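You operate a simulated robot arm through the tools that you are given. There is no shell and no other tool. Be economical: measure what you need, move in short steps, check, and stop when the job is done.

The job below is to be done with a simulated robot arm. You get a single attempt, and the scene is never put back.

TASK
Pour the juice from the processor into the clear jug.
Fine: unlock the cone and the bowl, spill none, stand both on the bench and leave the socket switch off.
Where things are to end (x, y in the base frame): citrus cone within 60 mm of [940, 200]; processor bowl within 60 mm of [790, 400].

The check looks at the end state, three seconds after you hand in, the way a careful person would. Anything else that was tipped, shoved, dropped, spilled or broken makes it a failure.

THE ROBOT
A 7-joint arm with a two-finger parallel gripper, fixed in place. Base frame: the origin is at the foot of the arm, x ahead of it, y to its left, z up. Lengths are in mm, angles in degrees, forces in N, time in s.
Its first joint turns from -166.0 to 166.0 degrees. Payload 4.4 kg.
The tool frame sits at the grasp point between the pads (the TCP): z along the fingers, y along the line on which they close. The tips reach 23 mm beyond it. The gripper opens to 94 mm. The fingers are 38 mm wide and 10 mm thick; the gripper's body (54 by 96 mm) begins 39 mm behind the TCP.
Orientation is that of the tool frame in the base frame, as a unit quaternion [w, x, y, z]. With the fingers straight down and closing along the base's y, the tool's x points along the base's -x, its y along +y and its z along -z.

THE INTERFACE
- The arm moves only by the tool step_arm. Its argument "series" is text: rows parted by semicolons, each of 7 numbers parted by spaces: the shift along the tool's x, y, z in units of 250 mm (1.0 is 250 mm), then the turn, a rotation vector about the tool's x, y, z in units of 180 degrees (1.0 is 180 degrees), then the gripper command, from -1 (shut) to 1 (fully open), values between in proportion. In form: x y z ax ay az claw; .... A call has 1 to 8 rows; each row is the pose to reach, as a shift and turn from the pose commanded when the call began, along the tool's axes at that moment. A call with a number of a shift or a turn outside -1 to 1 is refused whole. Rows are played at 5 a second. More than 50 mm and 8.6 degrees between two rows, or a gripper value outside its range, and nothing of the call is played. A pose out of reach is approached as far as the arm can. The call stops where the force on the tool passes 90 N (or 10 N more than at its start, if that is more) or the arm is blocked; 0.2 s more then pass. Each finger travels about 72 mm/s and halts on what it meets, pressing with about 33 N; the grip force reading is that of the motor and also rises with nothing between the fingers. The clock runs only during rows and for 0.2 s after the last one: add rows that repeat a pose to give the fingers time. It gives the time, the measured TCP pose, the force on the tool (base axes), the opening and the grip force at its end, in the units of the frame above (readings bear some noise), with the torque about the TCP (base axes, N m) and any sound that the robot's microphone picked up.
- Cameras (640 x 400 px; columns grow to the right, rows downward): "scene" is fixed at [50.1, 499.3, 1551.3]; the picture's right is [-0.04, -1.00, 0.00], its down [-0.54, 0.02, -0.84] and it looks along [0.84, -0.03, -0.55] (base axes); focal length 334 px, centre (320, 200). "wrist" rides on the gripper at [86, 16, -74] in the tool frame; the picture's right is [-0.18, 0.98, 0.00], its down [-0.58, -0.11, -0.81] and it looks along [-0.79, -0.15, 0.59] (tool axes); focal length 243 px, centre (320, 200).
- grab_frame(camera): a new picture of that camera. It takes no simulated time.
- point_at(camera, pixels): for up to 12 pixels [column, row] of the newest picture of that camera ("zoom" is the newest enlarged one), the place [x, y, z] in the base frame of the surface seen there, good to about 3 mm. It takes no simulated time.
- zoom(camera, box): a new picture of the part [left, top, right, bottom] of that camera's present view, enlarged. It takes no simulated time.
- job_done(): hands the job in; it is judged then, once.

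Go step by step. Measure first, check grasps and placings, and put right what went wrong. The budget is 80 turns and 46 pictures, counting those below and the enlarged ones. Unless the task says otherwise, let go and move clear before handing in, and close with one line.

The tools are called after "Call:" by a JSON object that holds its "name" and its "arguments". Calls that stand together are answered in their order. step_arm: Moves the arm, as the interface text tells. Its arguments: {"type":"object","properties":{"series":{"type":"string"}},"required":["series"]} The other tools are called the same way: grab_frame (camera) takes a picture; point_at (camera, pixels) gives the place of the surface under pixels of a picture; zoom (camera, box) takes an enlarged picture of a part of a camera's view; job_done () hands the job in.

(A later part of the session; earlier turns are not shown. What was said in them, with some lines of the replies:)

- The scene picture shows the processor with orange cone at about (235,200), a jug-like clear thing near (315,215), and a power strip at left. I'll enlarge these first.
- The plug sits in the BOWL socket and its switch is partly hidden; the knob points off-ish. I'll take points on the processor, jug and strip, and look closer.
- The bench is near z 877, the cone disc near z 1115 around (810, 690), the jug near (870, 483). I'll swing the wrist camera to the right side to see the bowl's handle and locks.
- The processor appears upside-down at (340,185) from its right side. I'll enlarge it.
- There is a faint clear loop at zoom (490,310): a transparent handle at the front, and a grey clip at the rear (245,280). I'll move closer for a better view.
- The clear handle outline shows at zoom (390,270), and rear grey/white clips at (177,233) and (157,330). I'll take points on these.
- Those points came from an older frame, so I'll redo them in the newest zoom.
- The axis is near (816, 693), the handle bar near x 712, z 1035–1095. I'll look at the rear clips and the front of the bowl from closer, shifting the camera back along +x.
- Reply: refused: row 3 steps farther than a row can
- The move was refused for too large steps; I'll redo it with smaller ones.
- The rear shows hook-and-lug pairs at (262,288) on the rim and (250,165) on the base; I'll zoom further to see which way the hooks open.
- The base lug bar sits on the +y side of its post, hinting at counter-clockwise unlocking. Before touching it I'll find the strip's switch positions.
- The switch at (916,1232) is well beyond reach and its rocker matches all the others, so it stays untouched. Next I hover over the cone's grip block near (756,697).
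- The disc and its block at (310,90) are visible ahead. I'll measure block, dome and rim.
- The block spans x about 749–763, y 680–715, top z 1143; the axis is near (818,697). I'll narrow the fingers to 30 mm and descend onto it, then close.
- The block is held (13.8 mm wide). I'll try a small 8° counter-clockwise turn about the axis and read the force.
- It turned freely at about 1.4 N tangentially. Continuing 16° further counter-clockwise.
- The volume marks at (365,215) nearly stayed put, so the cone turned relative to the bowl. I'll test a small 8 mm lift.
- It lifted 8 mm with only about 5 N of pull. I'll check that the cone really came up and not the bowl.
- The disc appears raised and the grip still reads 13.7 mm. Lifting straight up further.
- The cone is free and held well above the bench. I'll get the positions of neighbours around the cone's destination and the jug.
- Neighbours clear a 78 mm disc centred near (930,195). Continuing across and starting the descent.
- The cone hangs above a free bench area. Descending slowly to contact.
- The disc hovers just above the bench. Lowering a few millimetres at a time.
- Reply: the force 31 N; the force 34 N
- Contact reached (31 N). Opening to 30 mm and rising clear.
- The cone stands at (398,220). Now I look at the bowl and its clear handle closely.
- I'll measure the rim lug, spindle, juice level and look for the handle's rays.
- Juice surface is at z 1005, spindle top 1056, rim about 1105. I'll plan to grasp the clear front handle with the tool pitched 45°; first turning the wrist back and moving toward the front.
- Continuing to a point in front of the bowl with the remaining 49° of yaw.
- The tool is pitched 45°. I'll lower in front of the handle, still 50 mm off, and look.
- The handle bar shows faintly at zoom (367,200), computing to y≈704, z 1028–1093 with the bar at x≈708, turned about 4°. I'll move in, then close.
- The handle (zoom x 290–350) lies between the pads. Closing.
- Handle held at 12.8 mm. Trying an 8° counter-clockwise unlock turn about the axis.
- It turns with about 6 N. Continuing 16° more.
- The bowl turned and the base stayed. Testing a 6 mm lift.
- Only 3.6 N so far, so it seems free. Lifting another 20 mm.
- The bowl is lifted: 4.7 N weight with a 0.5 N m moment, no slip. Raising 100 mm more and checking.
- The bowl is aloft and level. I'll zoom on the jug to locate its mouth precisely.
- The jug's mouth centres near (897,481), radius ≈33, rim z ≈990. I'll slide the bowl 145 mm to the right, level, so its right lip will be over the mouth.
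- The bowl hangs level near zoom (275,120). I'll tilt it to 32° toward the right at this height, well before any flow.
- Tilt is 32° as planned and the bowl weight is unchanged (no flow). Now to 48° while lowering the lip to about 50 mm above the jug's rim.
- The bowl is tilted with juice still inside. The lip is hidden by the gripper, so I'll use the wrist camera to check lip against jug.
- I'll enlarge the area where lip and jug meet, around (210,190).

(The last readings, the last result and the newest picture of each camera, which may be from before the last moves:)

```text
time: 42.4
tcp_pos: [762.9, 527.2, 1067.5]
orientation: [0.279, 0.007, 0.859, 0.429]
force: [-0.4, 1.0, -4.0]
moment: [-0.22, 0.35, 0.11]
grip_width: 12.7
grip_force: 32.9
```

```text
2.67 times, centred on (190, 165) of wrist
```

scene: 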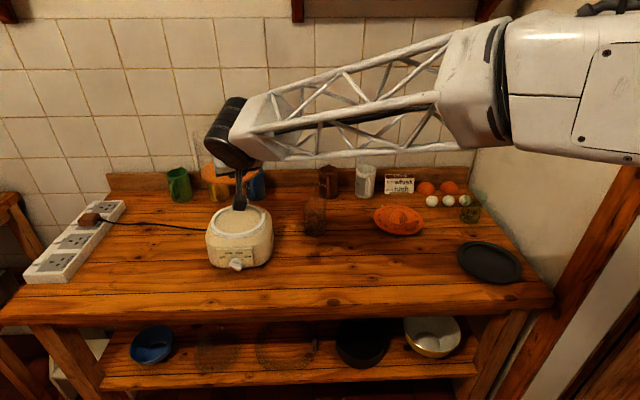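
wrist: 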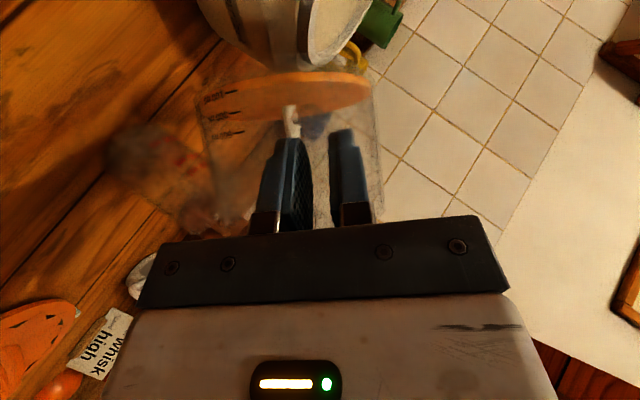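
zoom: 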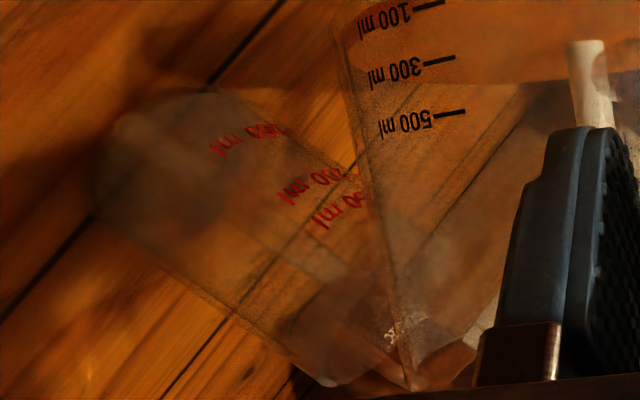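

The wrist view shows the bowl has pivoted about its handle bar by roughly 17° (spindle at px 293 rather than 332), so the lip is lower and further right than planned. I'll raise it and swing the tool about the bar so the bowl hangs beneath the handle and stays stable.

Call:
{"name": "step_arm", "arguments": {"series": "-0.0265 0.055 0.015 0.0221 0 0.0221 -1; -0.053 0.11 0.03 0.0442 0 0.0442 -1; -0.0795 0.165 0.045 0.0663 0 0.0663 -1; -0.106 0.22 0.06 0.0884 0 0.0884 -1; -0.1325 0.275 0.075 0.1105 0 0.1105 -1; -0.159 0.33 0.09 0.1326 0 0.1326 -1; -0.1855 0.385 0.105 0.1547 0 0.1547 -1; -0.212 0.44 0.12 0.1768 0 0.1768 -1"}}

Call:
{"name": "grab_frame", "arguments": {"camera": "wrist"}}

```text
time: 44.2
tcp_pos: [795.7, 605.3, 1159.9]
orientation: [0.139, 0.315, 0.907, 0.24]
force: [0.0, 0.5, -4.6]
moment: [0.12, 0.18, 0.01]
grip_width: 12.8
grip_force: 32.6
```

```text
8 pictures are left
```

wrist: 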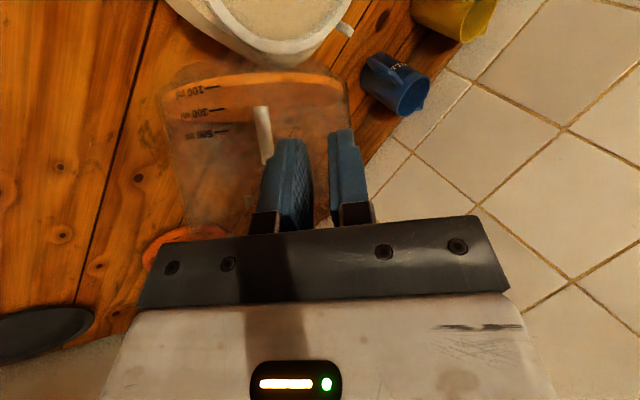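

The spindle tip at (266,165) and the moment reading agree: the bowl now hangs nearly straight under its bar (≈78°), so it is stable. I'll bring it fully under, shift the lip over the jug centre, and tilt to 60°.

Call:
{"name": "step_arm", "arguments": {"series": "-0.03 0.027 0.002 0.0026 0.0079 0.0137 -1; -0.059 0.055 0.003 0.0051 0.0157 0.0273 -1; -0.088 0.082 0.005 0.0077 0.0236 0.041 -1; -0.117 0.109 0.007 0.0103 0.0314 0.0547 -1; -0.147 0.137 0.008 0.0128 0.0393 0.0683 -1; -0.176 0.164 0.01 0.0154 0.0471 0.082 -1; -0.176 0.164 0.01 0.0154 0.0471 0.082 -1"}}

Call:
{"name": "zoom", "arguments": {"camera": "scene", "box": [230, 100, 390, 250]}}

```text
time: 45.8
tcp_pos: [851.1, 607.9, 1185.0]
orientation: [0.033, 0.412, 0.873, 0.258]
force: [0.1, 0.0, -4.2]
moment: [0.02, 0.04, 0.02]
grip_width: 12.6
grip_force: 33.4
```

```text
2.67 times, centred on (310, 175) of scene
```

zoom: 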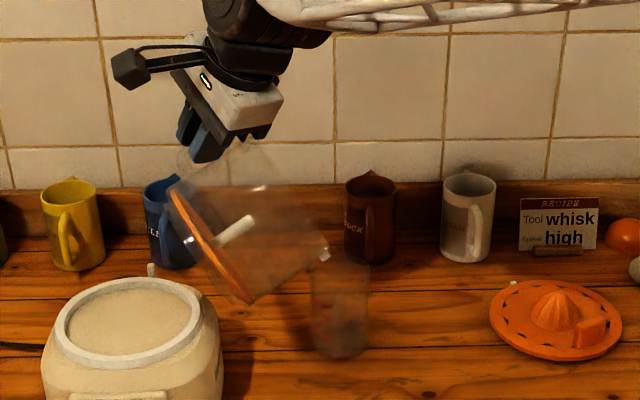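

Clear view now: the lip with its lug is at zoom (325,253), just above the jug's mouth at (312–368, 265). I'll measure both.

Call:
{"name": "point_at", "arguments": {"camera": "zoom", "pixels": [[325, 254], [318, 258], [325, 248], [315, 272], [366, 272], [330, 325], [340, 357], [262, 190], [250, 300], [240, 225], [340, 262]]}}

```text
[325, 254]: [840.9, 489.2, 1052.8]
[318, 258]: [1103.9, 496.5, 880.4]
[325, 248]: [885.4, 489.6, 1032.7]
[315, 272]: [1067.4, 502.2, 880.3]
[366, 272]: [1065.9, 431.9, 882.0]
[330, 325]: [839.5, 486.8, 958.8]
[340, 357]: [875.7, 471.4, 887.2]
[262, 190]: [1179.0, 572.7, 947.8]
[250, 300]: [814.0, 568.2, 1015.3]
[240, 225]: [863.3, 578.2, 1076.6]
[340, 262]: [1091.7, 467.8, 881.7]
```

The lip sits about 10 mm left of the jug's centre line and 45 mm above it, which is right. I'll now tilt slowly to 75°, keeping the lip over the mouth.

Call:
{"name": "step_arm", "arguments": {"series": "-0.021 0.001 -0.018 -0.004 0.0088 0.004 -1; -0.042 0.002 -0.0365 -0.008 0.0175 0.008 -1; -0.063 0.003 -0.055 -0.0119 0.0263 0.0119 -1; -0.084 0.0045 -0.073 -0.0159 0.0351 0.0159 -1; -0.105 0.006 -0.091 -0.0199 0.0439 0.0199 -1; -0.126 0.007 -0.11 -0.0238 0.0526 0.0238 -1; -0.147 0.008 -0.128 -0.0278 0.0614 0.0278 -1; -0.168 0.009 -0.146 -0.0318 0.0702 0.0318 -1"}}

Call:
{"name": "zoom", "arguments": {"camera": "scene", "box": [260, 130, 370, 250]}}

```text
time: 47.6
tcp_pos: [870.9, 561.3, 1211.9]
orientation: [-0.057, 0.422, 0.836, 0.345]
force: [-0.1, -0.1, -3.8]
moment: [-0.08, -0.02, -0.03]
grip_width: 12.5
grip_force: 33.1
```

```text
3.33 times, centred on (315, 190) of scene
```

zoom: 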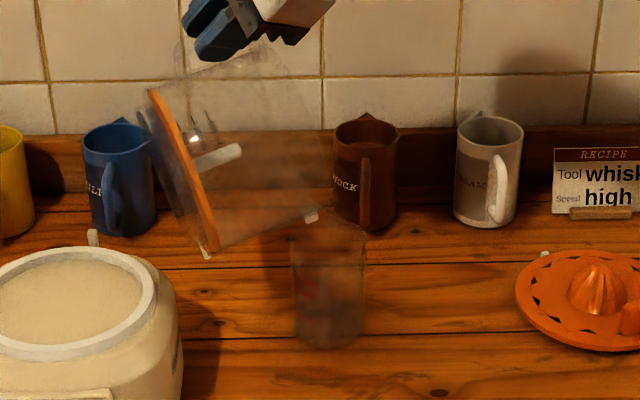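

The tilt is 75°; lug at (312,215) is a bit left of the jug's centre (329), weight is 3.8 N so flow may have begun. I'll shift right 12 mm first, then tilt to 90°.

Call:
{"name": "step_arm", "arguments": {"series": "-0.04 -0.007 -0.025 0 0 0 -1; -0.06 -0.006 -0.045 -0.0045 0.01 0.0045 -1; -0.079 -0.005 -0.066 -0.009 0.02 0.009 -1; -0.097 -0.004 -0.086 -0.0136 0.03 0.0136 -1; -0.116 -0.003 -0.107 -0.0181 0.04 0.0181 -1; -0.134 -0.002 -0.127 -0.0227 0.05 0.0227 -1; -0.153 -0.001 -0.148 -0.0272 0.06 0.0272 -1; -0.171 0 -0.168 -0.0318 0.0702 0.0318 -1"}}

Call:
{"name": "zoom", "arguments": {"camera": "scene", "box": [260, 130, 370, 250]}}

```text
time: 49.4
tcp_pos: [891.3, 506.2, 1225.9]
orientation: [-0.144, 0.425, 0.784, 0.428]
force: [-0.1, 0.1, -4.4]
moment: [-0.18, -0.05, -0.04]
grip_width: 12.8
grip_force: 33.1
```

```text
3.33 times, centred on (315, 190) of scene
```

zoom: 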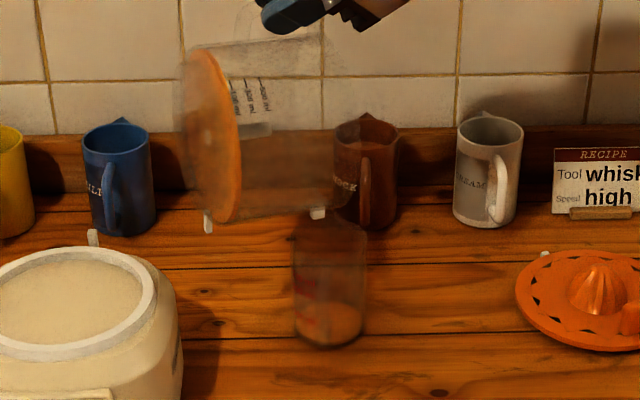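

Juice is arriving in the jug (orange at (330,315)) and the lip at (320,212) is over it. Continuing to 105° to drain.

Call:
{"name": "step_arm", "arguments": {"series": "0 0 0 0 0 0 -1; 0 0 0 0 0 0 -1; -0.022 0.002 -0.026 -0.0053 0.0117 0.0053 -1; -0.044 0.004 -0.052 -0.0106 0.0234 0.0106 -1; -0.066 0.006 -0.078 -0.0159 0.0351 0.0159 -1; -0.088 0.008 -0.104 -0.0212 0.0468 0.0212 -1; -0.11 0.01 -0.13 -0.0265 0.0585 0.0265 -1; -0.132 0.011 -0.156 -0.0318 0.0702 0.0318 -1"}}

Call:
{"name": "step_arm", "arguments": {"series": "0 0 0 0 0 0 -1; 0 0 0 0 0 0 -1; 0 0 0 0 0 0 -1; 0 0 0 0 0 0 -1; 0 0 0 0 0 0 -1; 0 0 0 0 0 0 -1; 0 0 0 0 0 0 -1; 0 0 0 0 0 0 -1"}}

Call:
{"name": "zoom", "arguments": {"camera": "scene", "box": [260, 130, 370, 250]}}

```text
time: 51.2
tcp_pos: [907.6, 457.2, 1231.0]
orientation: [-0.23, 0.421, 0.719, 0.503]
force: [0.6, 0.1, -4.0]
moment: [-0.25, -0.06, 0.0]
grip_width: 12.6
grip_force: 33.2
```

```text
time: 53.0
tcp_pos: [907.3, 457.4, 1231.3]
orientation: [-0.229, 0.42, 0.72, 0.503]
force: [0.0, -0.7, -4.1]
moment: [-0.28, -0.1, 0.0]
grip_width: 12.6
grip_force: 33.5
```

```text
3.33 times, centred on (315, 190) of scene
```

zoom: 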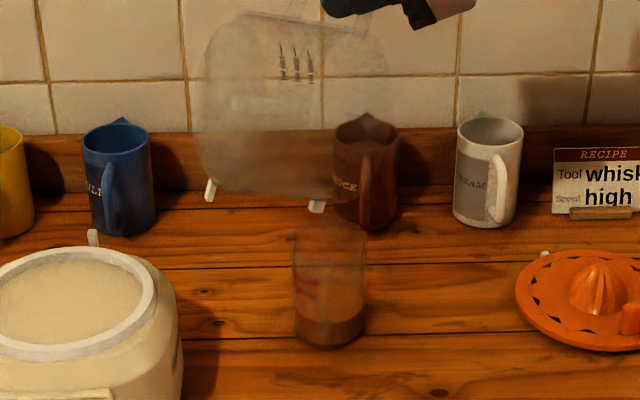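

The bowl is clear and empty, the jug holds the juice, and no drops show on the bench. I'll tilt back over the jug to about 49°.

Call:
{"name": "step_arm", "arguments": {"series": "0.041 -0.018 0.08 0.0169 -0.0374 -0.0169 -1; 0.082 -0.036 0.161 0.0339 -0.0749 -0.0339 -1; 0.123 -0.054 0.241 0.0508 -0.1123 -0.0508 -1; 0.164 -0.071 0.321 0.0677 -0.1497 -0.0677 -1; 0.205 -0.089 0.401 0.0846 -0.1871 -0.0846 -1; 0.246 -0.107 0.482 0.1016 -0.2246 -0.1016 -1; 0.287 -0.125 0.562 0.1185 -0.262 -0.1185 -1"}}

```text
time: 54.6
tcp_pos: [853.8, 608.9, 1215.4]
orientation: [0.098, 0.4, 0.891, 0.19]
force: [0.8, 0.1, -3.7]
moment: [0.1, 0.05, -0.01]
grip_width: 12.4
grip_force: 32.9
```

Back to about 49° with no trouble. Now returning to upright while rising and moving toward the placing spot.

Call:
{"name": "step_arm", "arguments": {"series": "0.003 -0.024 -0.058 0.0148 -0.0327 -0.0148 -1; 0.007 -0.049 -0.116 0.0296 -0.0655 -0.0296 -1; 0.01 -0.073 -0.174 0.0444 -0.0982 -0.0444 -1; 0.014 -0.098 -0.231 0.0593 -0.131 -0.0593 -1; 0.017 -0.122 -0.289 0.0741 -0.1637 -0.0741 -1; 0.021 -0.147 -0.347 0.0889 -0.1965 -0.0889 -1; 0.024 -0.171 -0.405 0.1037 -0.2292 -0.1037 -1; 0.024 -0.171 -0.405 0.1037 -0.2292 -0.1037 -1"}}

Call:
{"name": "grab_frame", "arguments": {"camera": "scene"}}

```text
time: 56.4
tcp_pos: [788.0, 562.5, 1286.7]
orientation: [0.366, 0.305, 0.871, -0.123]
force: [-0.1, 0.2, -3.1]
moment: [0.39, 0.17, -0.02]
grip_width: 12.7
grip_force: 32.7
```

```text
3 pictures are left
```

scene: 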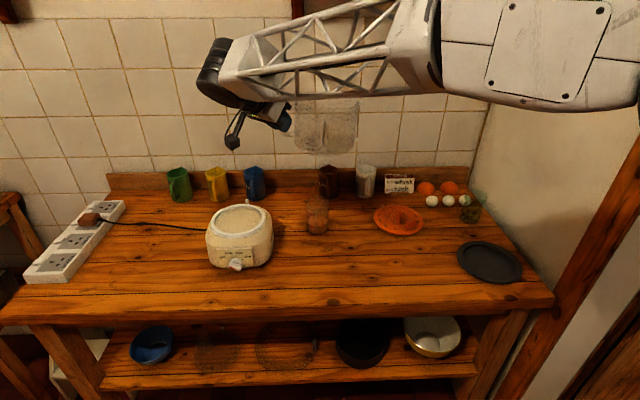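

The bowl hangs upright at (325,125) and the moment puts its centre about (41,−102) from the TCP. I'll shift sideways then descend above (775,395).

Call:
{"name": "step_arm", "arguments": {"series": "0 -0.17 0 0 0 0 -1; 0 -0.34 0 0 0 0 -1; 0.135 -0.34 0.13 0 0 0 -1; 0.27 -0.342 0.265 0 0 0 -1; 0.405 -0.344 0.4 0 0 0 -1; 0.54 -0.346 0.535 0 0 0 -1; 0.68 -0.348 0.67 0 0 0 -1; 0.81 -0.35 0.8 0 0 0 -1"}}

Call:
{"name": "zoom", "arguments": {"camera": "scene", "box": [270, 150, 420, 270]}}

```text
time: 58.2
tcp_pos: [736.3, 494.0, 1004.5]
orientation: [0.366, 0.306, 0.87, -0.121]
force: [0.8, 0.0, -1.2]
moment: [0.33, 0.15, -0.01]
grip_width: 12.9
grip_force: 32.6
```

```text
3.33 times, centred on (345, 210) of scene
```

zoom: 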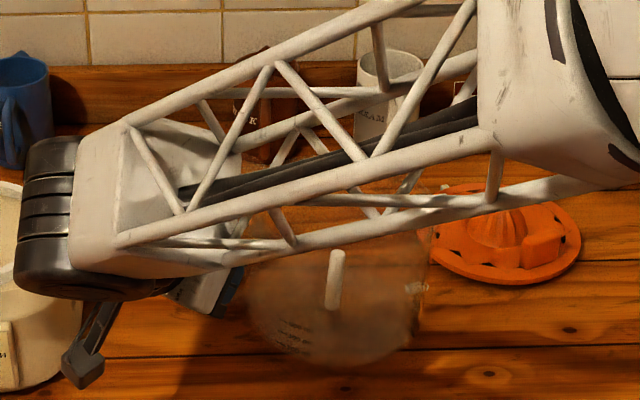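

The bowl hangs nearly upright over clear bench. Lowering 40 mm, then in small steps to contact.

Call:
{"name": "step_arm", "arguments": {"series": "0.028 0 0.028 0 0 0 -1; 0.057 0 0.056 0 0 0 -1; 0.085 0 0.084 0 0 0 -1; 0.114 0 0.1125 0 0 0 -1; 0.114 0 0.1125 0 0 0 -1"}}

Call:
{"name": "step_arm", "arguments": {"series": "0.009 0 0.009 0 0 0 -1; 0.017 0 0.017 0 0 0 -1; 0.017 0 0.017 0 0 0 -1"}}

```text
time: 59.4
tcp_pos: [736.7, 495.2, 963.2]
orientation: [0.366, 0.306, 0.871, -0.122]
force: [-1.1, 3.7, 8.2]
moment: [-1.2, -0.52, 0.09]
grip_width: 12.5
grip_force: 33.0
```

```text
time: 60.2
tcp_pos: [737.3, 495.2, 956.5]
orientation: [0.366, 0.305, 0.871, -0.122]
force: [-0.5, 6.9, 12.4]
moment: [-1.47, 0.1, 0.12]
grip_width: 12.7
grip_force: 32.7
```

The far edge has touched (12 N, moment −1.5). Pressing 3 mm more so it settles flat.

Call:
{"name": "step_arm", "arguments": {"series": "0.0085 0 0.0085 0 0 0 -1; 0.0085 0 0.0085 0 0 0 -1; 0.0085 0 0.0085 0 0 0 -1"}}

```text
time: 61.0
tcp_pos: [736.3, 495.6, 954.6]
orientation: [0.368, 0.305, 0.87, -0.122]
force: [3.5, 13.3, 32.0]
moment: [-1.19, 0.24, 0.1]
grip_width: 13.2
grip_force: 33.0
```

Now 32 N with the centre of pressure moved inward, so it is flat. I'll loosen to 19 mm, turn the tool 30° about the bar to line up with the handle, and then see.

Call:
{"name": "step_arm", "arguments": {"series": "-0.003 0 -0.003 0 0 0 -0.75; -0.006 0 -0.006 0 0 0 -0.6; -0.006 0 -0.006 0 0 0 -0.6; -0.006 0 -0.006 0.0295 0 0.0295 -0.6; -0.006 0 -0.006 0.0589 0 0.0589 -0.6; -0.006 0 -0.006 0.0884 0 0.0884 -0.57; -0.006 0 -0.006 0.1178 0 0.1178 -0.57; -0.006 0 -0.006 0.1178 0 0.1178 -0.57"}}

```text
time: 62.8
tcp_pos: [736.5, 495.8, 956.0]
orientation: [0.32, 0.522, 0.762, -0.211]
force: [0.6, 0.3, -0.2]
moment: [0.0, 0.03, -0.03]
grip_width: 20.4
grip_force: 0.0
```

No contact forces now. Opening and backing straight out horizontally, then up.

Call:
{"name": "step_arm", "arguments": {"series": "0 0 0 0 0 0 -0.4; 0 0 0 0 0 0 -0.3; 0.03 0 -0.03 0 0 0 -0.3; 0.08 0 -0.08 0 0 0 -0.3; 0.14 0 -0.14 0 0 0 -0.3; 0.21 0 -0.21 0 0 0 -0.3; 0.28 0 -0.28 0 0 0 -0.3"}}

Call:
{"name": "step_arm", "arguments": {"series": "-0.05 0 -0.09 0 0 0 -0.3; -0.12 0 -0.2 0 0 0 -0.3; -0.2 0 -0.3 0 0 0 -0.3; -0.28 0 -0.42 0 0 0 -0.3; -0.36 0 -0.54 0 0 0 -0.3; -0.44 0 -0.66 0 0 0 -0.3; -0.52 0 -0.78 0 0 0 -0.3"}}

Call:
{"name": "grab_frame", "arguments": {"camera": "scene"}}

```text
time: 64.4
tcp_pos: [699.8, 585.6, 956.4]
orientation: [0.321, 0.52, 0.763, -0.211]
force: [-0.5, 0.0, -0.3]
moment: [-0.03, -0.01, -0.01]
grip_width: 32.8
grip_force: 0.0
```

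```text
time: 66.0
tcp_pos: [680.1, 630.0, 1185.5]
orientation: [0.32, 0.521, 0.763, -0.212]
force: [0.4, 0.8, -1.0]
moment: [-0.02, 0.01, -0.02]
grip_width: 33.0
grip_force: 0.1
```

```text
1 pictures are left
```

scene: 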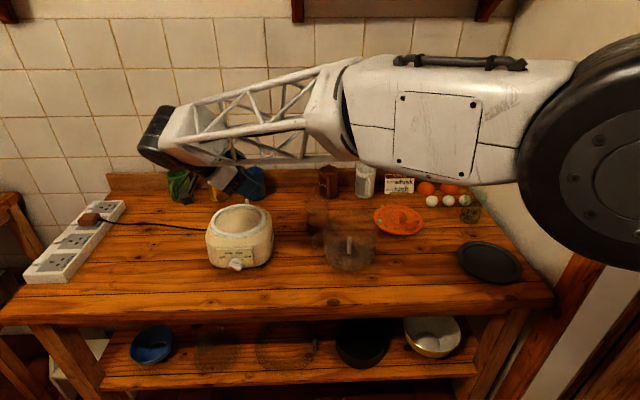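

The bowl stands at (348,245) with its spindle vertical. I'll verify positions of bowl, cone and jug.

Call:
{"name": "point_at", "arguments": {"camera": "scene", "pixels": [[349, 238], [349, 250], [349, 254], [325, 255], [373, 255], [397, 214], [398, 232], [317, 225], [347, 270], [312, 228]]}}

Call:
{"name": "zoom", "arguments": {"camera": "scene", "box": [290, 185, 430, 285]}}

```text
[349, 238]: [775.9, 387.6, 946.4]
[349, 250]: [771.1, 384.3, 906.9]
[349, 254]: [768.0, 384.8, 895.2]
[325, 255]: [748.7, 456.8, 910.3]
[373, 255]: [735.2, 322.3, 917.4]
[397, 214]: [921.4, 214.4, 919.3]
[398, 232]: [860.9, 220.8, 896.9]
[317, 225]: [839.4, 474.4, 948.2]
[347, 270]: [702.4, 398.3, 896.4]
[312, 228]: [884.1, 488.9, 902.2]
```

```text
4.00 times, centred on (360, 235) of scene
```

zoom: 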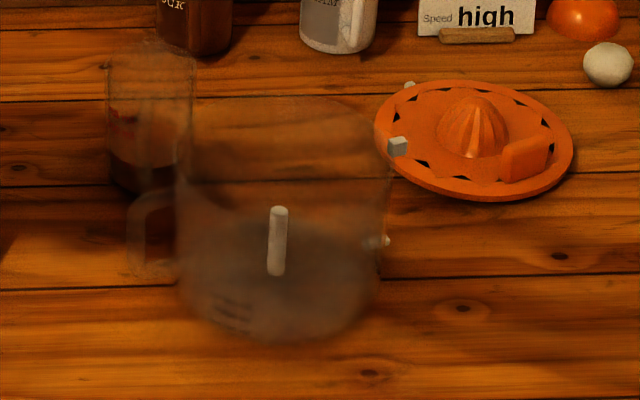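

The bowl stands upright at about (776,387), the cone at about (925,210), both within tolerance. The juice is in the jug and the bench looks dry, so I'm handing in.

Call:
{"name": "job_done", "arguments": {}}

```text
The job is handed in.
```

The juice is in the clear jug with no spill visible. The unlocked cone stands at about (925, 210) and the unlocked bowl at about (776, 387), both within tolerance. The socket switch was out of reach, so I never touched it; its rocker sat the same way as the unused ones, which I took to mean off.
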